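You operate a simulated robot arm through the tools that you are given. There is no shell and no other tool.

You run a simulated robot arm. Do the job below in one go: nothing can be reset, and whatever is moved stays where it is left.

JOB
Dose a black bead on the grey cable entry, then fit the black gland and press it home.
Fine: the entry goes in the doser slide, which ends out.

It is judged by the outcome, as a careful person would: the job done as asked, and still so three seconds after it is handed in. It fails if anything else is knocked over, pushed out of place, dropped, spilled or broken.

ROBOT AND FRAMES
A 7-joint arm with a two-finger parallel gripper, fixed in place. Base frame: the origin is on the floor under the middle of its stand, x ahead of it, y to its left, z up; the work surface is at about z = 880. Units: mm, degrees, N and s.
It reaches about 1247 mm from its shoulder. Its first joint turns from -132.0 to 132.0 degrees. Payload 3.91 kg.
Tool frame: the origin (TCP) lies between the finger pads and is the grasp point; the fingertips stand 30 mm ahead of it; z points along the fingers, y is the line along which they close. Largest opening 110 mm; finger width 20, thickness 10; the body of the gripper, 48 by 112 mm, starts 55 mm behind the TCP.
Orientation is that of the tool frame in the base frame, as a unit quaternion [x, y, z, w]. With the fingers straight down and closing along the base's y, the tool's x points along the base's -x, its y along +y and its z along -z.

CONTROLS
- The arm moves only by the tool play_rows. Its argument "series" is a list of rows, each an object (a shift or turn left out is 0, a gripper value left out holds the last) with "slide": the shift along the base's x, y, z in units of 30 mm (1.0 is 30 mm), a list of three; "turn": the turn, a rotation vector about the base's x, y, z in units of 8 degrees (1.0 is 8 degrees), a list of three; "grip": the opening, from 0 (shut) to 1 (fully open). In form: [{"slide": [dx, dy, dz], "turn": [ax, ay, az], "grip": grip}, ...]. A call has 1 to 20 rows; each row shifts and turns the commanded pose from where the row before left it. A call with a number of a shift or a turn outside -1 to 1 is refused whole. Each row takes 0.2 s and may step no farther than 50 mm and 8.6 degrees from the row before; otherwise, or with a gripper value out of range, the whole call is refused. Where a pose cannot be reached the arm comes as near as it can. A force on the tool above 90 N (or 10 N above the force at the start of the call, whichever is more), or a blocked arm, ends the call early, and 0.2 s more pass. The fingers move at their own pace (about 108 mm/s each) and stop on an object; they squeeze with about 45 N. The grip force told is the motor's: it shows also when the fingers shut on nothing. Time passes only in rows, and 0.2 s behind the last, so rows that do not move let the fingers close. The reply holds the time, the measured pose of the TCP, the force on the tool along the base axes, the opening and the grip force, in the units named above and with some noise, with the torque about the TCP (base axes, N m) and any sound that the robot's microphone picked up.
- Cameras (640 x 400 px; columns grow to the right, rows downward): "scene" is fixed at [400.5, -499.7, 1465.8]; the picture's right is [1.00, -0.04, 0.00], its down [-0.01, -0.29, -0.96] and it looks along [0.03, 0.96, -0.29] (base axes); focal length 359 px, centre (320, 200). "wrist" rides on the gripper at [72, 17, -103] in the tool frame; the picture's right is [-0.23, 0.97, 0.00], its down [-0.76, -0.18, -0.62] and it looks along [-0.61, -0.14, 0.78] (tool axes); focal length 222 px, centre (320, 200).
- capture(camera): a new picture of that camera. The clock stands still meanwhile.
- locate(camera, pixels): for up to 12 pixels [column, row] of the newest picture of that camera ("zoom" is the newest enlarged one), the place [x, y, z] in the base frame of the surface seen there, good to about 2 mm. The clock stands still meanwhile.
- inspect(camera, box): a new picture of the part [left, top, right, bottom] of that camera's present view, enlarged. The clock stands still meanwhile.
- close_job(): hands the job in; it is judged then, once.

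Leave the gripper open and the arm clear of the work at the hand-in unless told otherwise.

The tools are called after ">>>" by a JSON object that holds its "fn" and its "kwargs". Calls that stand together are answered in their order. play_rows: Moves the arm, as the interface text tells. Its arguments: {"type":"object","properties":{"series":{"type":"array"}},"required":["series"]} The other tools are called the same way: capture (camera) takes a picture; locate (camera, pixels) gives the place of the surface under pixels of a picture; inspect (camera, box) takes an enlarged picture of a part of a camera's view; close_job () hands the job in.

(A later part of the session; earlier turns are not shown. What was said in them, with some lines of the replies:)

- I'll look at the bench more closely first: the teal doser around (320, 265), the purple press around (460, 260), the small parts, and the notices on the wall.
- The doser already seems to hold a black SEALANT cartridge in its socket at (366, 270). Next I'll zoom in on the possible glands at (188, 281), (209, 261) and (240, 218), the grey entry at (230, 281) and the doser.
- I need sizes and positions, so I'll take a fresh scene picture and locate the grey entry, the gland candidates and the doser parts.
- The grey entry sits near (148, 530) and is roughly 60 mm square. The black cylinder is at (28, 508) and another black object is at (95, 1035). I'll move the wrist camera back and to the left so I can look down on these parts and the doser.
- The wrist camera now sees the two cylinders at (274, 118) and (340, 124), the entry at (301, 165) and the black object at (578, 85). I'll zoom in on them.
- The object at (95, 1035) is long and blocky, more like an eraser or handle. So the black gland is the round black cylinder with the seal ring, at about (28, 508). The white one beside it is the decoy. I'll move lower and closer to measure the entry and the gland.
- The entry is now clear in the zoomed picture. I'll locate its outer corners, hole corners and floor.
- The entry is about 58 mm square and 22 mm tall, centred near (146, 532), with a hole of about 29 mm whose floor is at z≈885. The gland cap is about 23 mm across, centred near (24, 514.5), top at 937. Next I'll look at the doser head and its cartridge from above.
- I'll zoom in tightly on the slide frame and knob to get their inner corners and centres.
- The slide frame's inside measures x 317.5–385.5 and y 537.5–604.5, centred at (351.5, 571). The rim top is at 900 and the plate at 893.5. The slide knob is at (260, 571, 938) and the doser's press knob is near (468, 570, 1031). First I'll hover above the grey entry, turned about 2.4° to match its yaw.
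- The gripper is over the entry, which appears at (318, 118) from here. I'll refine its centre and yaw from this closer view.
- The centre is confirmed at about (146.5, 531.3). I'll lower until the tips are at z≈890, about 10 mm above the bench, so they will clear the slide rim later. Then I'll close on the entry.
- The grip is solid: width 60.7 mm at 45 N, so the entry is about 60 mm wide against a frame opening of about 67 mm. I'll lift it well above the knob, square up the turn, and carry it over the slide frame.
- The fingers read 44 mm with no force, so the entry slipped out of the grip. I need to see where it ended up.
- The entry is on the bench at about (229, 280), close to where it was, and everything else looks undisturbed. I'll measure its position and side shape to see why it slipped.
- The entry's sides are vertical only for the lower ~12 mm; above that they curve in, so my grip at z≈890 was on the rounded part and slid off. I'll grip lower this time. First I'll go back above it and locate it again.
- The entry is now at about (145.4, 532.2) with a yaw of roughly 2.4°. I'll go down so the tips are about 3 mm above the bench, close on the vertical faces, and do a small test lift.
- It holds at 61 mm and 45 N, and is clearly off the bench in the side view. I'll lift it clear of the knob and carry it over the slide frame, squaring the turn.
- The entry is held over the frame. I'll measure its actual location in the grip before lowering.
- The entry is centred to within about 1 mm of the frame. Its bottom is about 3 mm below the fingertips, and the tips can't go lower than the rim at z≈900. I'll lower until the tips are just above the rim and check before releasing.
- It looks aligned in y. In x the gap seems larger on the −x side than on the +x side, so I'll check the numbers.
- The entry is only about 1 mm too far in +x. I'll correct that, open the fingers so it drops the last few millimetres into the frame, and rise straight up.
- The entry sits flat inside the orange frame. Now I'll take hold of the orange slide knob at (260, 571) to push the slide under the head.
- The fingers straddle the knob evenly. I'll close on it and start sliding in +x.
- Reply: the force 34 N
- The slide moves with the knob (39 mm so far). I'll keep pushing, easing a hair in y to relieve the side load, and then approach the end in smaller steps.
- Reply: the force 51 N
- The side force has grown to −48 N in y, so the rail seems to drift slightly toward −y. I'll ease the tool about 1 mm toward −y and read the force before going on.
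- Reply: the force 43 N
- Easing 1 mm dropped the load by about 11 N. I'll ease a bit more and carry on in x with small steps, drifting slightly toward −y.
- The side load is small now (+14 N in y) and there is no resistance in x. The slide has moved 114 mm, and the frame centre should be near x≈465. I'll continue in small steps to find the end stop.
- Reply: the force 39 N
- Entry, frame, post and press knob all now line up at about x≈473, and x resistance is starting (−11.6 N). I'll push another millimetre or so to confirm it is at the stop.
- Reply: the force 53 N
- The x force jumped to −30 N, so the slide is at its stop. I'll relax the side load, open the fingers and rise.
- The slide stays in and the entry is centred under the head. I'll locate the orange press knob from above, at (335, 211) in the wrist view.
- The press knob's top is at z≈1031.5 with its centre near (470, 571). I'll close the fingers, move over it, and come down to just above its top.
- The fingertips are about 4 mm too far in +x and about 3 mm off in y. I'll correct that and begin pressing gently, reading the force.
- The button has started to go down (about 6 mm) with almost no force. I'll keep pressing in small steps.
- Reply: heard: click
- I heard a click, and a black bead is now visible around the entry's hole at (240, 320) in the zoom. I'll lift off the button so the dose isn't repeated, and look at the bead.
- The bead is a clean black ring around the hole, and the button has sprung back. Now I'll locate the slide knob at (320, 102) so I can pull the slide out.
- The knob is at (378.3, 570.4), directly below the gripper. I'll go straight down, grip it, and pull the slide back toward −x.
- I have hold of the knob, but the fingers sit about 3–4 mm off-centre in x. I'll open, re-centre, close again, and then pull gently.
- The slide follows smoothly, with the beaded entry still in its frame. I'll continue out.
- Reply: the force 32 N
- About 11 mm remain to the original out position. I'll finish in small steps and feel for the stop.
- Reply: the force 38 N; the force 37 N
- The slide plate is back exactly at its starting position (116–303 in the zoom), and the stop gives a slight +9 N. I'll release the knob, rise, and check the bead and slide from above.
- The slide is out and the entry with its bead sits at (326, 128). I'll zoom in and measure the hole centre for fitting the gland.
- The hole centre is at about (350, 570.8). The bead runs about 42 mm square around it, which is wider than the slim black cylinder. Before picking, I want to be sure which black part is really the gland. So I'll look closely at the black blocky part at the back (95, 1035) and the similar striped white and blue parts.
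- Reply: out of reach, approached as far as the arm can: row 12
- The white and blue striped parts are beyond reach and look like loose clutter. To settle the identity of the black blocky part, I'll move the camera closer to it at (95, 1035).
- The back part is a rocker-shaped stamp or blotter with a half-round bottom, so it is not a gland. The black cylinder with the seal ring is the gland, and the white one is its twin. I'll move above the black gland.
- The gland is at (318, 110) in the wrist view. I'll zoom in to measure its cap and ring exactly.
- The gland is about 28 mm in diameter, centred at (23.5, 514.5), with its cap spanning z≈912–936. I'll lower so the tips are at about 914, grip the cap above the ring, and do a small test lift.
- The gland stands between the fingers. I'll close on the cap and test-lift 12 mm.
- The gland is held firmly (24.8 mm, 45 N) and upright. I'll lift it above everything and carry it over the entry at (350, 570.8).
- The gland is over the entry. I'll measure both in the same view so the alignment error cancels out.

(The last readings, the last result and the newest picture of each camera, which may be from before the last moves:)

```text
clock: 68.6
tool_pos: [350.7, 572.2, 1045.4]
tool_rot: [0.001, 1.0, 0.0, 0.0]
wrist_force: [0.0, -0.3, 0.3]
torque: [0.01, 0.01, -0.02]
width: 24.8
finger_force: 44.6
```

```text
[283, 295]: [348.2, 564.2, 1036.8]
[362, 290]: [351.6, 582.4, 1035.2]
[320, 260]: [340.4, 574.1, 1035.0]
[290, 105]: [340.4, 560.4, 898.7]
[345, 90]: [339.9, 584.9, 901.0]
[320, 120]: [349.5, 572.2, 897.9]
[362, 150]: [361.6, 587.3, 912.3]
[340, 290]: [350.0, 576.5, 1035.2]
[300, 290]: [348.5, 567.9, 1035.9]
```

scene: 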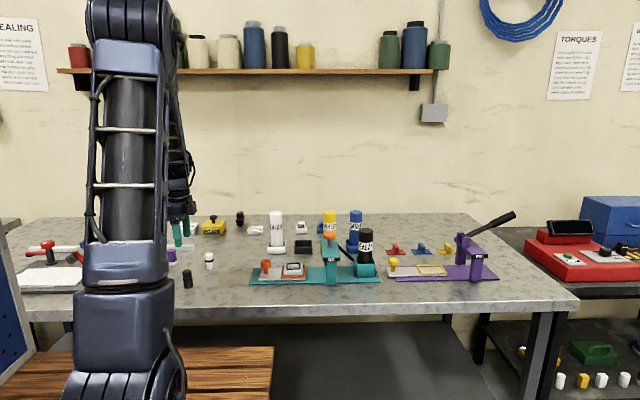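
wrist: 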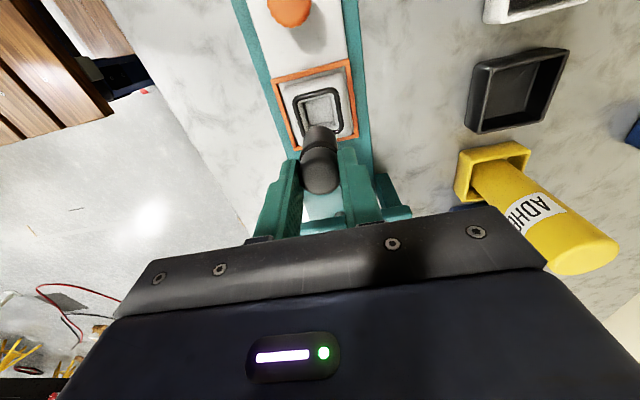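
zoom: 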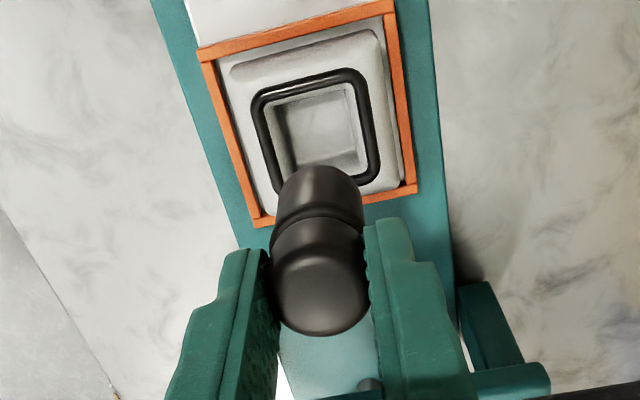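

The gland centre reads about (350.5, 573.3) against a hole centre of (350.2, 570.9). I'll shift −2 mm in y and lower until the gland's foot is just above the bead, then check again.

>>> {"fn": "play_rows", "kwargs": {"series": [{"slide": [-0.01, -0.07, -0.5]}, {"slide": [0, 0, -0.7]}, {"slide": [0, 0, -0.5]}, {"slide": [0, 0, -0.15]}, {"slide": [0, 0, 0]}]}}

>>> {"fn": "inspect", "kwargs": {"camera": "scene", "box": [270, 237, 320, 282]}}

>>> {"fn": "inspect", "kwargs": {"camera": "wrist", "box": [260, 60, 380, 220]}}

```text
clock: 69.8
tool_pos: [351.5, 568.5, 988.2]
tool_rot: [0.0, 1.0, 0.001, 0.0]
wrist_force: [0.1, -0.2, -0.4]
torque: [-0.01, 0.0, 0.01]
width: 24.7
finger_force: 44.8
```

```text
8.89 times, centred on (295, 260) of scene
```

zoom: 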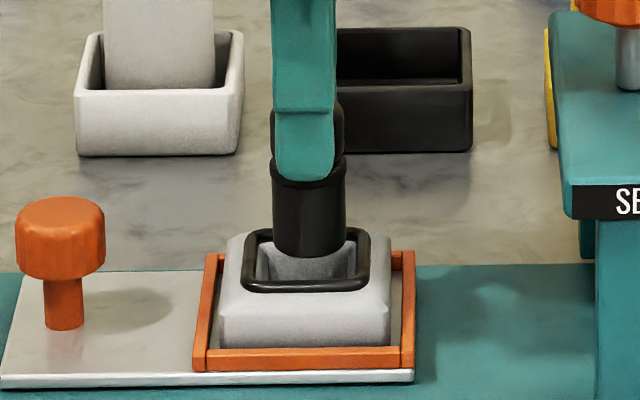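

```text
2.50 times, centred on (320, 140) of wrist
```

zoom: 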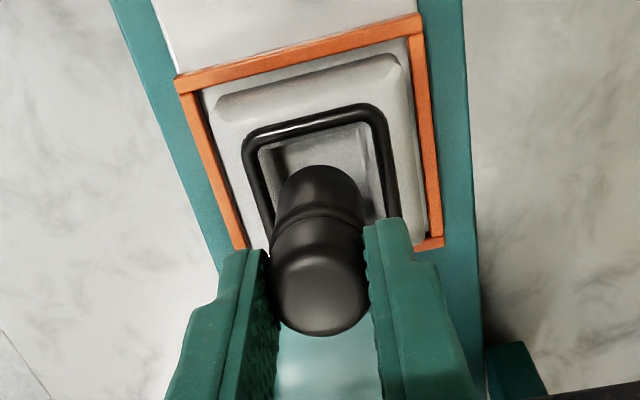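

>>> {"fn": "locate", "kwargs": {"camera": "zoom", "pixels": [[283, 295], [362, 290], [320, 175], [280, 200], [360, 195], [320, 320], [250, 175], [385, 155], [310, 122], [365, 180], [268, 170], [320, 260]]}}

>>> {"fn": "play_rows", "kwargs": {"series": [{"slide": [0, 0, 0]}]}}

```text
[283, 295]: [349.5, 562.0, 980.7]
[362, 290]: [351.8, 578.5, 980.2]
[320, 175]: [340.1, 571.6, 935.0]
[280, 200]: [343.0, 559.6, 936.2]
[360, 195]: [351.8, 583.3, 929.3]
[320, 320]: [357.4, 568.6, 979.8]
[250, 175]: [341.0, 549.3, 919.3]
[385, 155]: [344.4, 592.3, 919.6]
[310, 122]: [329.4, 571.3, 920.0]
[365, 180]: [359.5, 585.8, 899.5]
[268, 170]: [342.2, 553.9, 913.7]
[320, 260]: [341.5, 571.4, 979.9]
```

```text
clock: 70.2
tool_pos: [351.7, 568.8, 989.5]
tool_rot: [0.0, 1.0, 0.0, 0.0]
wrist_force: [0.3, 0.3, -1.1]
torque: [0.01, 0.01, 0.01]
width: 24.8
finger_force: 44.6
```

The gland is about 1.5 mm too far in +x and within 0.5 mm in y. I'll correct that and lower slowly into the hole, watching the force.

>>> {"fn": "play_rows", "kwargs": {"series": [{"slide": [-0.045, 0.015, 0]}, {"slide": [0, 0, -0.1]}, {"slide": [0, 0, -0.1]}, {"slide": [0, 0, -0.1]}, {"slide": [0, 0, -0.1]}, {"slide": [0, 0, 0]}]}}

>>> {"fn": "inspect", "kwargs": {"camera": "scene", "box": [270, 237, 320, 282]}}

```text
clock: 71.6
tool_pos: [349.8, 569.0, 978.7]
tool_rot: [0.0, 1.0, 0.002, 0.001]
wrist_force: [0.0, 1.1, 40.3]
torque: [-0.44, 0.04, 0.06]
width: 25.0
finger_force: 45.1
```

```text
8.89 times, centred on (295, 260) of scene
```

zoom: 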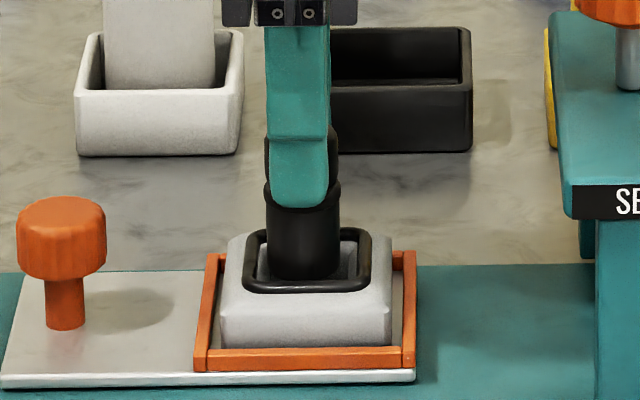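

I read 40 N upward with a torque that puts the contact on the −y edge of the hole, and the scene view shows the gland about 1.5 mm to the −x side. I'll back up 3 mm, shift +y and +x, and try again.

>>> {"fn": "play_rows", "kwargs": {"series": [{"slide": [0, 0, 0.1]}, {"slide": [0.035, 0.05, 0]}, {"slide": [0, 0, 0]}]}}

>>> {"fn": "inspect", "kwargs": {"camera": "scene", "box": [270, 237, 320, 282]}}

>>> {"fn": "inspect", "kwargs": {"camera": "wrist", "box": [260, 60, 380, 220]}}

```text
clock: 72.4
tool_pos: [350.8, 570.3, 979.3]
tool_rot: [0.0, 1.0, -0.001, 0.0]
wrist_force: [-0.2, -0.2, -0.1]
torque: [0.02, 0.0, -0.01]
width: 25.0
finger_force: 45.0
```

```text
8.89 times, centred on (295, 260) of scene
```

zoom: 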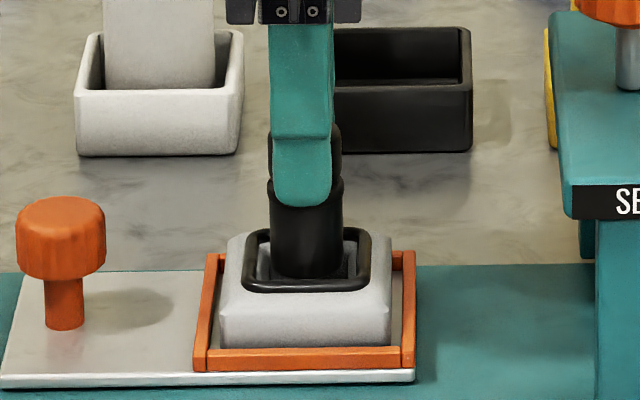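

```text
2.50 times, centred on (320, 140) of wrist
```

zoom: 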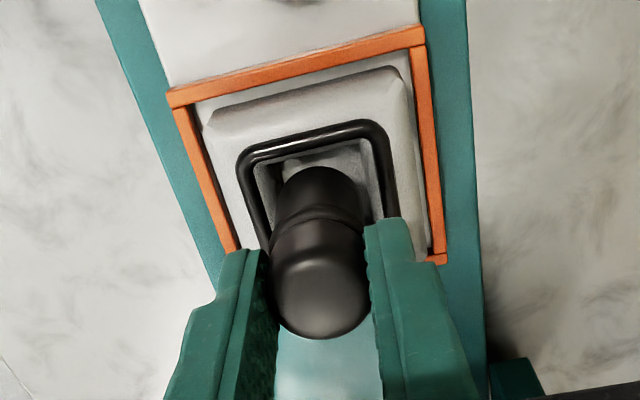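

The gland now looks centred in both views. I'll lower again.

>>> {"fn": "play_rows", "kwargs": {"series": [{"slide": [0, 0, -0.1]}, {"slide": [0, 0, -0.1]}, {"slide": [0, 0, 0]}]}}

```text
clock: 73.2
tool_pos: [350.0, 570.0, 974.6]
tool_rot: [0.001, 1.0, 0.001, 0.0]
wrist_force: [-0.5, -0.2, -1.3]
torque: [-0.03, -0.01, -0.01]
width: 25.0
finger_force: 45.5
```

No contact force at z 974.6, deeper than the last attempt, so the gland is entering the hole. I'll continue down gently.

>>> {"fn": "play_rows", "kwargs": {"series": [{"slide": [0, 0, -0.1]}, {"slide": [0, 0, -0.1]}, {"slide": [0, 0, -0.08]}, {"slide": [0, 0, 0]}]}}

>>> {"fn": "inspect", "kwargs": {"camera": "scene", "box": [270, 237, 320, 282]}}

```text
clock: 74.2
tool_pos: [349.3, 570.7, 965.8]
tool_rot: [0.001, 1.0, 0.001, 0.0]
wrist_force: [-0.3, -0.3, -0.4]
torque: [0.0, 0.04, 0.0]
width: 25.2
finger_force: 45.2
```

```text
8.89 times, centred on (295, 260) of scene
```

zoom: 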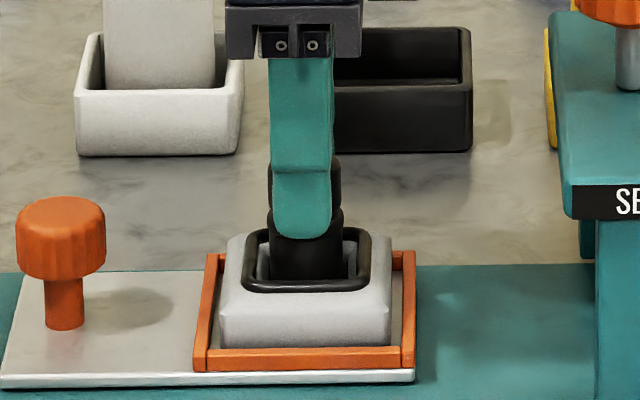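

The gland is well into the hole with no load yet. I'll continue until it touches, then feel for the seat.

>>> {"fn": "play_rows", "kwargs": {"series": [{"slide": [0, 0, -0.05]}, {"slide": [0, 0, -0.05]}, {"slide": [0, 0, -0.05]}, {"slide": [0, 0, 0]}]}}

```text
clock: 75.2
tool_pos: [348.5, 569.6, 961.5]
tool_rot: [0.0, 1.0, 0.0, 0.0]
wrist_force: [-1.2, 2.4, 13.8]
torque: [0.12, 0.06, -0.02]
width: 25.1
finger_force: 45.1
```

It is touching at z≈961.5 with 14 N. I'll press a little further to see whether it moves or seats.

>>> {"fn": "play_rows", "kwargs": {"series": [{"slide": [0, 0, -0.04]}, {"slide": [0, 0, -0.04]}, {"slide": [0, 0, 0]}]}}

>>> {"fn": "inspect", "kwargs": {"camera": "scene", "box": [270, 237, 320, 282]}}

```text
clock: 76.0
tool_pos: [350.6, 570.7, 960.6]
tool_rot: [-0.001, 1.0, 0.001, 0.001]
wrist_force: [-0.2, -0.4, 55.0]
torque: [-0.07, 0.07, 0.03]
width: 25.0
finger_force: 45.1
```

```text
8.89 times, centred on (295, 260) of scene
```

zoom: 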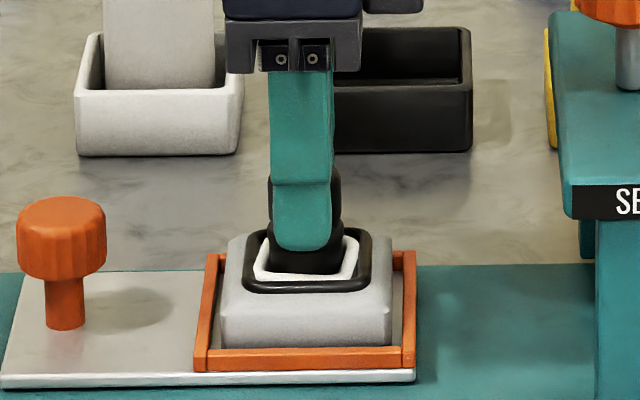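

The force rose to 55 N and a pale ring has appeared between the bead and the gland. I'll look at it from the wrist camera.

>>> {"fn": "inspect", "kwargs": {"camera": "wrist", "box": [260, 60, 380, 220]}}

>>> {"fn": "inspect", "kwargs": {"camera": "scene", "box": [282, 250, 308, 276]}}

```text
2.50 times, centred on (320, 140) of wrist
```

zoom: 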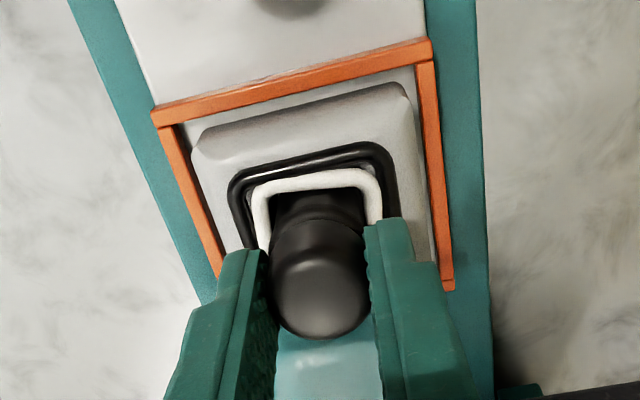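

```text
15.38 times, centred on (295, 263) of scene
```

zoom: 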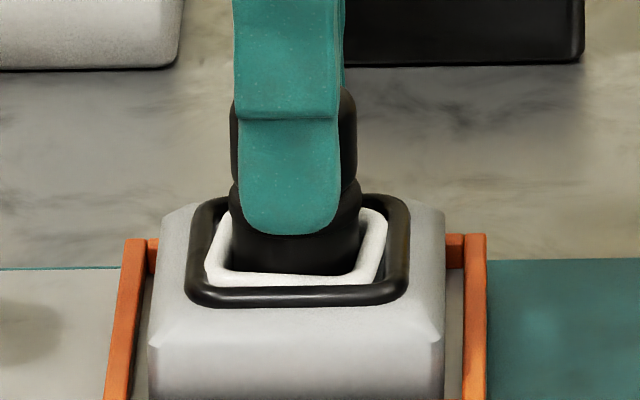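

The pale ring looks like a seating ring exposed once the gland bottomed. I'll relieve the press, open the fingers, rise straight up, and inspect the fit.

>>> {"fn": "play_rows", "kwargs": {"series": [{"slide": [0, 0, 0.03]}, {"slide": [0, 0, 0]}, {"grip": 0.4}, {"grip": 0.4}, {"slide": [0, 0, 0]}, {"slide": [0, 0, 0.4]}, {"slide": [0, 0, 0.9]}, {"slide": [0, 0, 0.9]}, {"slide": [0, 0, 0.9]}, {"slide": [0, 0, 0.6]}, {"slide": [0, 0, 0]}]}}

>>> {"fn": "inspect", "kwargs": {"camera": "scene", "box": [270, 237, 320, 282]}}

>>> {"fn": "capture", "kwargs": {"camera": "wrist"}}

```text
clock: 78.4
tool_pos: [350.7, 570.8, 1070.4]
tool_rot: [0.001, 1.0, 0.001, 0.0]
wrist_force: [0.8, -0.3, 0.1]
torque: [0.01, 0.01, 0.03]
width: 44.1
finger_force: 0.1
```

```text
8.89 times, centred on (295, 260) of scene
```

zoom: 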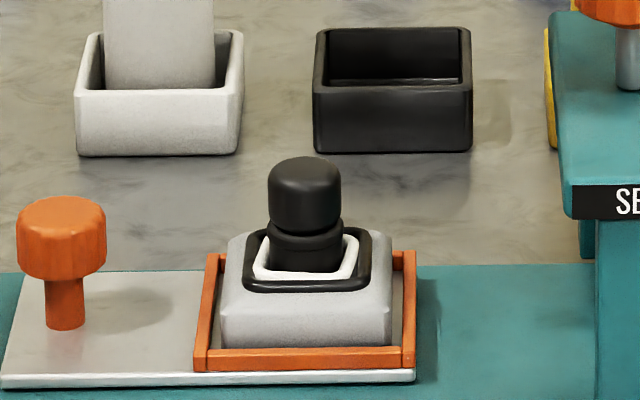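

```text
taken
```

wrist: 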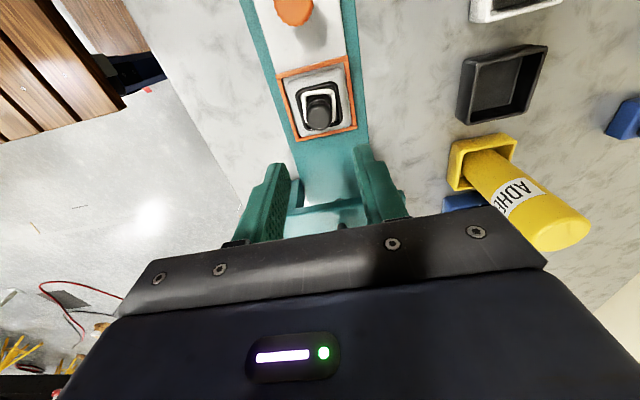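

The gland stands upright in the entry with a pale ring around its foot. I'll zoom in and measure its top height and tilt.

>>> {"fn": "inspect", "kwargs": {"camera": "wrist", "box": [270, 50, 370, 150]}}

```text
4.00 times, centred on (320, 100) of wrist
```

zoom: 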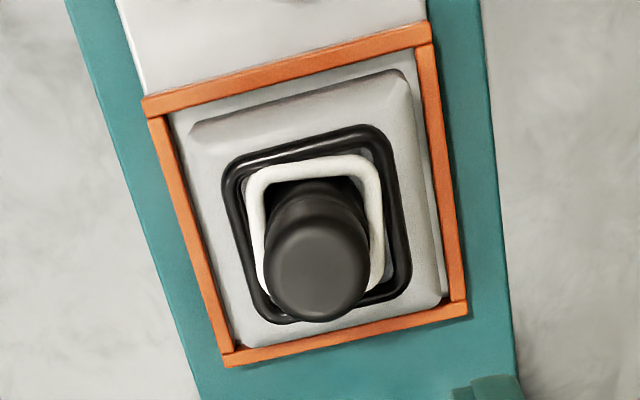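

>>> {"fn": "locate", "kwargs": {"camera": "zoom", "pixels": [[318, 265], [285, 262], [352, 258], [318, 232], [318, 302], [300, 165], [255, 215], [378, 200], [315, 185], [310, 143], [235, 200], [400, 230]]}}

>>> {"fn": "locate", "kwargs": {"camera": "scene", "pixels": [[294, 262]]}}

```text
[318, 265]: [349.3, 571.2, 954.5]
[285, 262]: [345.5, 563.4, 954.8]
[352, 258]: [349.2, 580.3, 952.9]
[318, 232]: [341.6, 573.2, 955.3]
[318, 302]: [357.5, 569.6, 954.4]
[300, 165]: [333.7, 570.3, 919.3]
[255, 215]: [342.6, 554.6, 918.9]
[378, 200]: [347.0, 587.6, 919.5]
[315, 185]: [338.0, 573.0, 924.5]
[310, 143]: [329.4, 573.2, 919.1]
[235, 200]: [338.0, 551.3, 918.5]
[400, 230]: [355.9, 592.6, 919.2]
```

```text
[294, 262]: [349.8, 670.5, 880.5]
```

The gland's top is level at z≈954.6, which matches its foot resting on the hole floor (898.8 + 56). To make sure it is home, I'll give it one gentle press from above with closed fingers.

>>> {"fn": "play_rows", "kwargs": {"series": [{"slide": [-0.02, 0, 0], "grip": 0}, {"grip": 0}, {"slide": [0, 0, -0.8]}, {"slide": [0, 0, -0.8]}, {"slide": [0, 0, -0.7]}, {"slide": [0, 0, -0.3]}, {"slide": [0, 0, 0]}]}}

>>> {"fn": "inspect", "kwargs": {"camera": "scene", "box": [270, 227, 330, 282]}}

>>> {"fn": "inspect", "kwargs": {"camera": "wrist", "box": [260, 60, 380, 220]}}

```text
clock: 80.0
tool_pos: [350.7, 570.8, 993.7]
tool_rot: [0.0, 1.0, 0.0, 0.0]
wrist_force: [0.4, -0.1, 0.3]
torque: [0.01, -0.01, 0.02]
width: 0.0
finger_force: 37.5
```

```text
7.27 times, centred on (300, 254) of scene
```

zoom: 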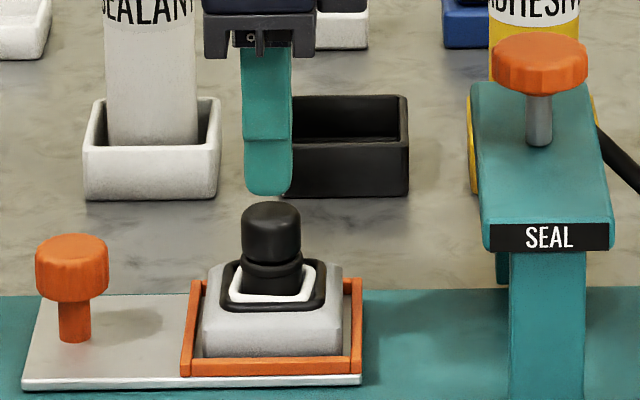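

```text
2.50 times, centred on (320, 140) of wrist
```

zoom: 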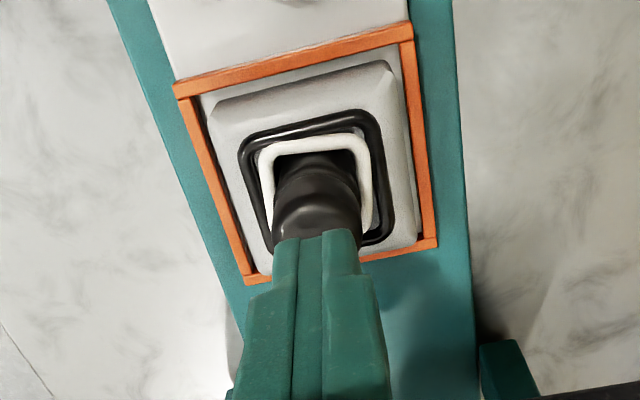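

The closed fingers are centred about 9 mm above the gland's cap. I'll press down in small steps.

>>> {"fn": "play_rows", "kwargs": {"series": [{"slide": [0, 0, -0.2]}, {"slide": [0, 0, -0.08]}, {"slide": [0, 0, -0.05]}, {"slide": [0, 0, 0]}]}}

```text
clock: 81.0
tool_pos: [350.0, 569.5, 984.7]
tool_rot: [0.0, 1.0, 0.0, 0.001]
wrist_force: [-0.2, -0.1, 4.8]
torque: [0.02, 0.03, 0.04]
width: 0.0
finger_force: 37.4
```

Contact at 4.8 N. I'll press a bit harder, to about 50 N.

>>> {"fn": "play_rows", "kwargs": {"series": [{"slide": [0, 0, -0.04]}, {"slide": [0, 0, -0.04]}, {"slide": [0, 0, 0]}]}}

```text
clock: 81.8
tool_pos: [349.7, 570.1, 982.5]
tool_rot: [-0.001, 1.0, 0.001, 0.001]
wrist_force: [0.7, -1.0, 49.6]
torque: [-0.08, 0.01, 0.02]
width: 0.0
finger_force: 37.5
```

The gland is solid at 50 N and doesn't move, so it is home. I'll rise straight off it, open the fingers and move the arm clear.

>>> {"fn": "play_rows", "kwargs": {"series": [{"slide": [0, 0, 0.1]}, {"slide": [0, 0, 0.5]}, {"slide": [0, 0, 0.9]}, {"slide": [0, 0, 0.9]}, {"slide": [0, 0, 0.9]}, {"slide": [0, 0, 0.9]}, {"slide": [0, 0, 0.9]}, {"slide": [-0.6, 0, 0.9], "grip": 0.9}, {"slide": [-0.9, 0, 0.9]}, {"slide": [-0.9, 0, 0.7]}, {"slide": [-0.9, 0, 0]}, {"slide": [-0.6, 0, 0]}, {"slide": [0, 0, 0]}]}}

>>> {"fn": "capture", "kwargs": {"camera": "scene"}}

>>> {"fn": "inspect", "kwargs": {"camera": "scene", "box": [230, 200, 390, 300]}}

>>> {"fn": "inspect", "kwargs": {"camera": "wrist", "box": [240, 60, 440, 220]}}

```text
clock: 84.6
tool_pos: [231.8, 570.0, 1207.9]
tool_rot: [0.001, 1.0, 0.0, 0.0]
wrist_force: [-0.1, -0.2, -0.2]
torque: [-0.01, 0.03, 0.01]
width: 99.0
finger_force: 0.0
```

```text
taken
```

scene: 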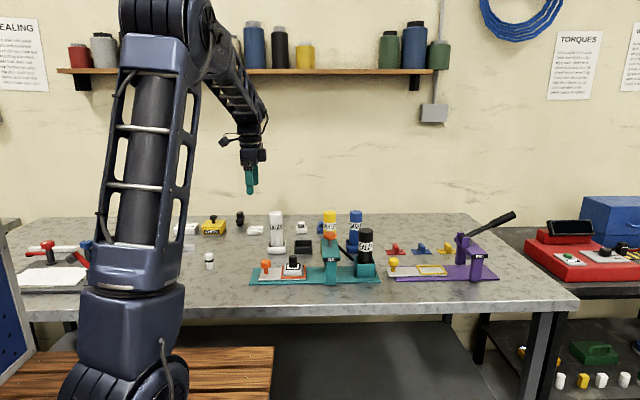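

```text
4.00 times, centred on (310, 250) of scene
```

zoom: 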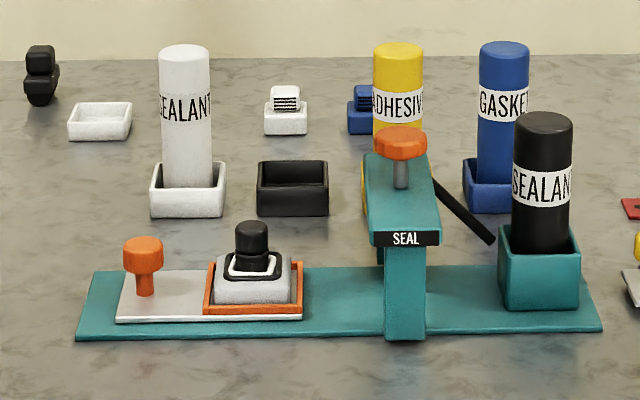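

```text
2.50 times, centred on (340, 140) of wrist
```

zoom: 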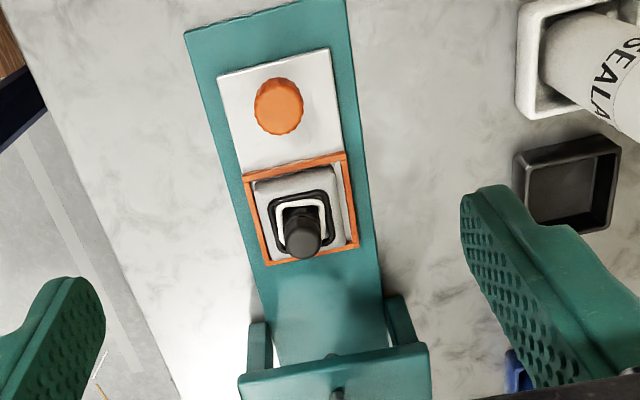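

The slide is back at its starting (out) position and the black bead is on the entry. The gland stands upright and home, and nothing else on the bench has moved. The gripper is open and the arm is clear, so I'm handing the job in.

>>> {"fn": "close_job", "kwargs": {}}

```text
The job is handed in.
```

The job is done and handed in. The grey cable entry has its black bead, and the black gland is fitted and pressed home.

- **Dosing:** I put the entry in the doser slide, pushed it in to the stop and pressed the head until it clicked. That left a clean black ring of sealant around the hole.
- **Slide:** It is pulled back out to where it started, with the entry still in its frame.
- **Gland:** I took the black cylinder with the seal ring to be the gland. It sits level on the floor of the hole and did not move under a final 50 N press from above.
- **Slip while picking up:** My first grip on the entry was too high and it slid out of the fingers. It was back on the bench where it had been, with nothing around it disturbed, and the second, lower grip held.
- **Pale ring:** A pale ring showed between the bead and the gland when the gland bottomed. I took it as a sign the gland was seated, but I can't say for certain what it is.

Nothing else on the bench looked moved when I checked before handing in. The gripper is open and the arm is clear.
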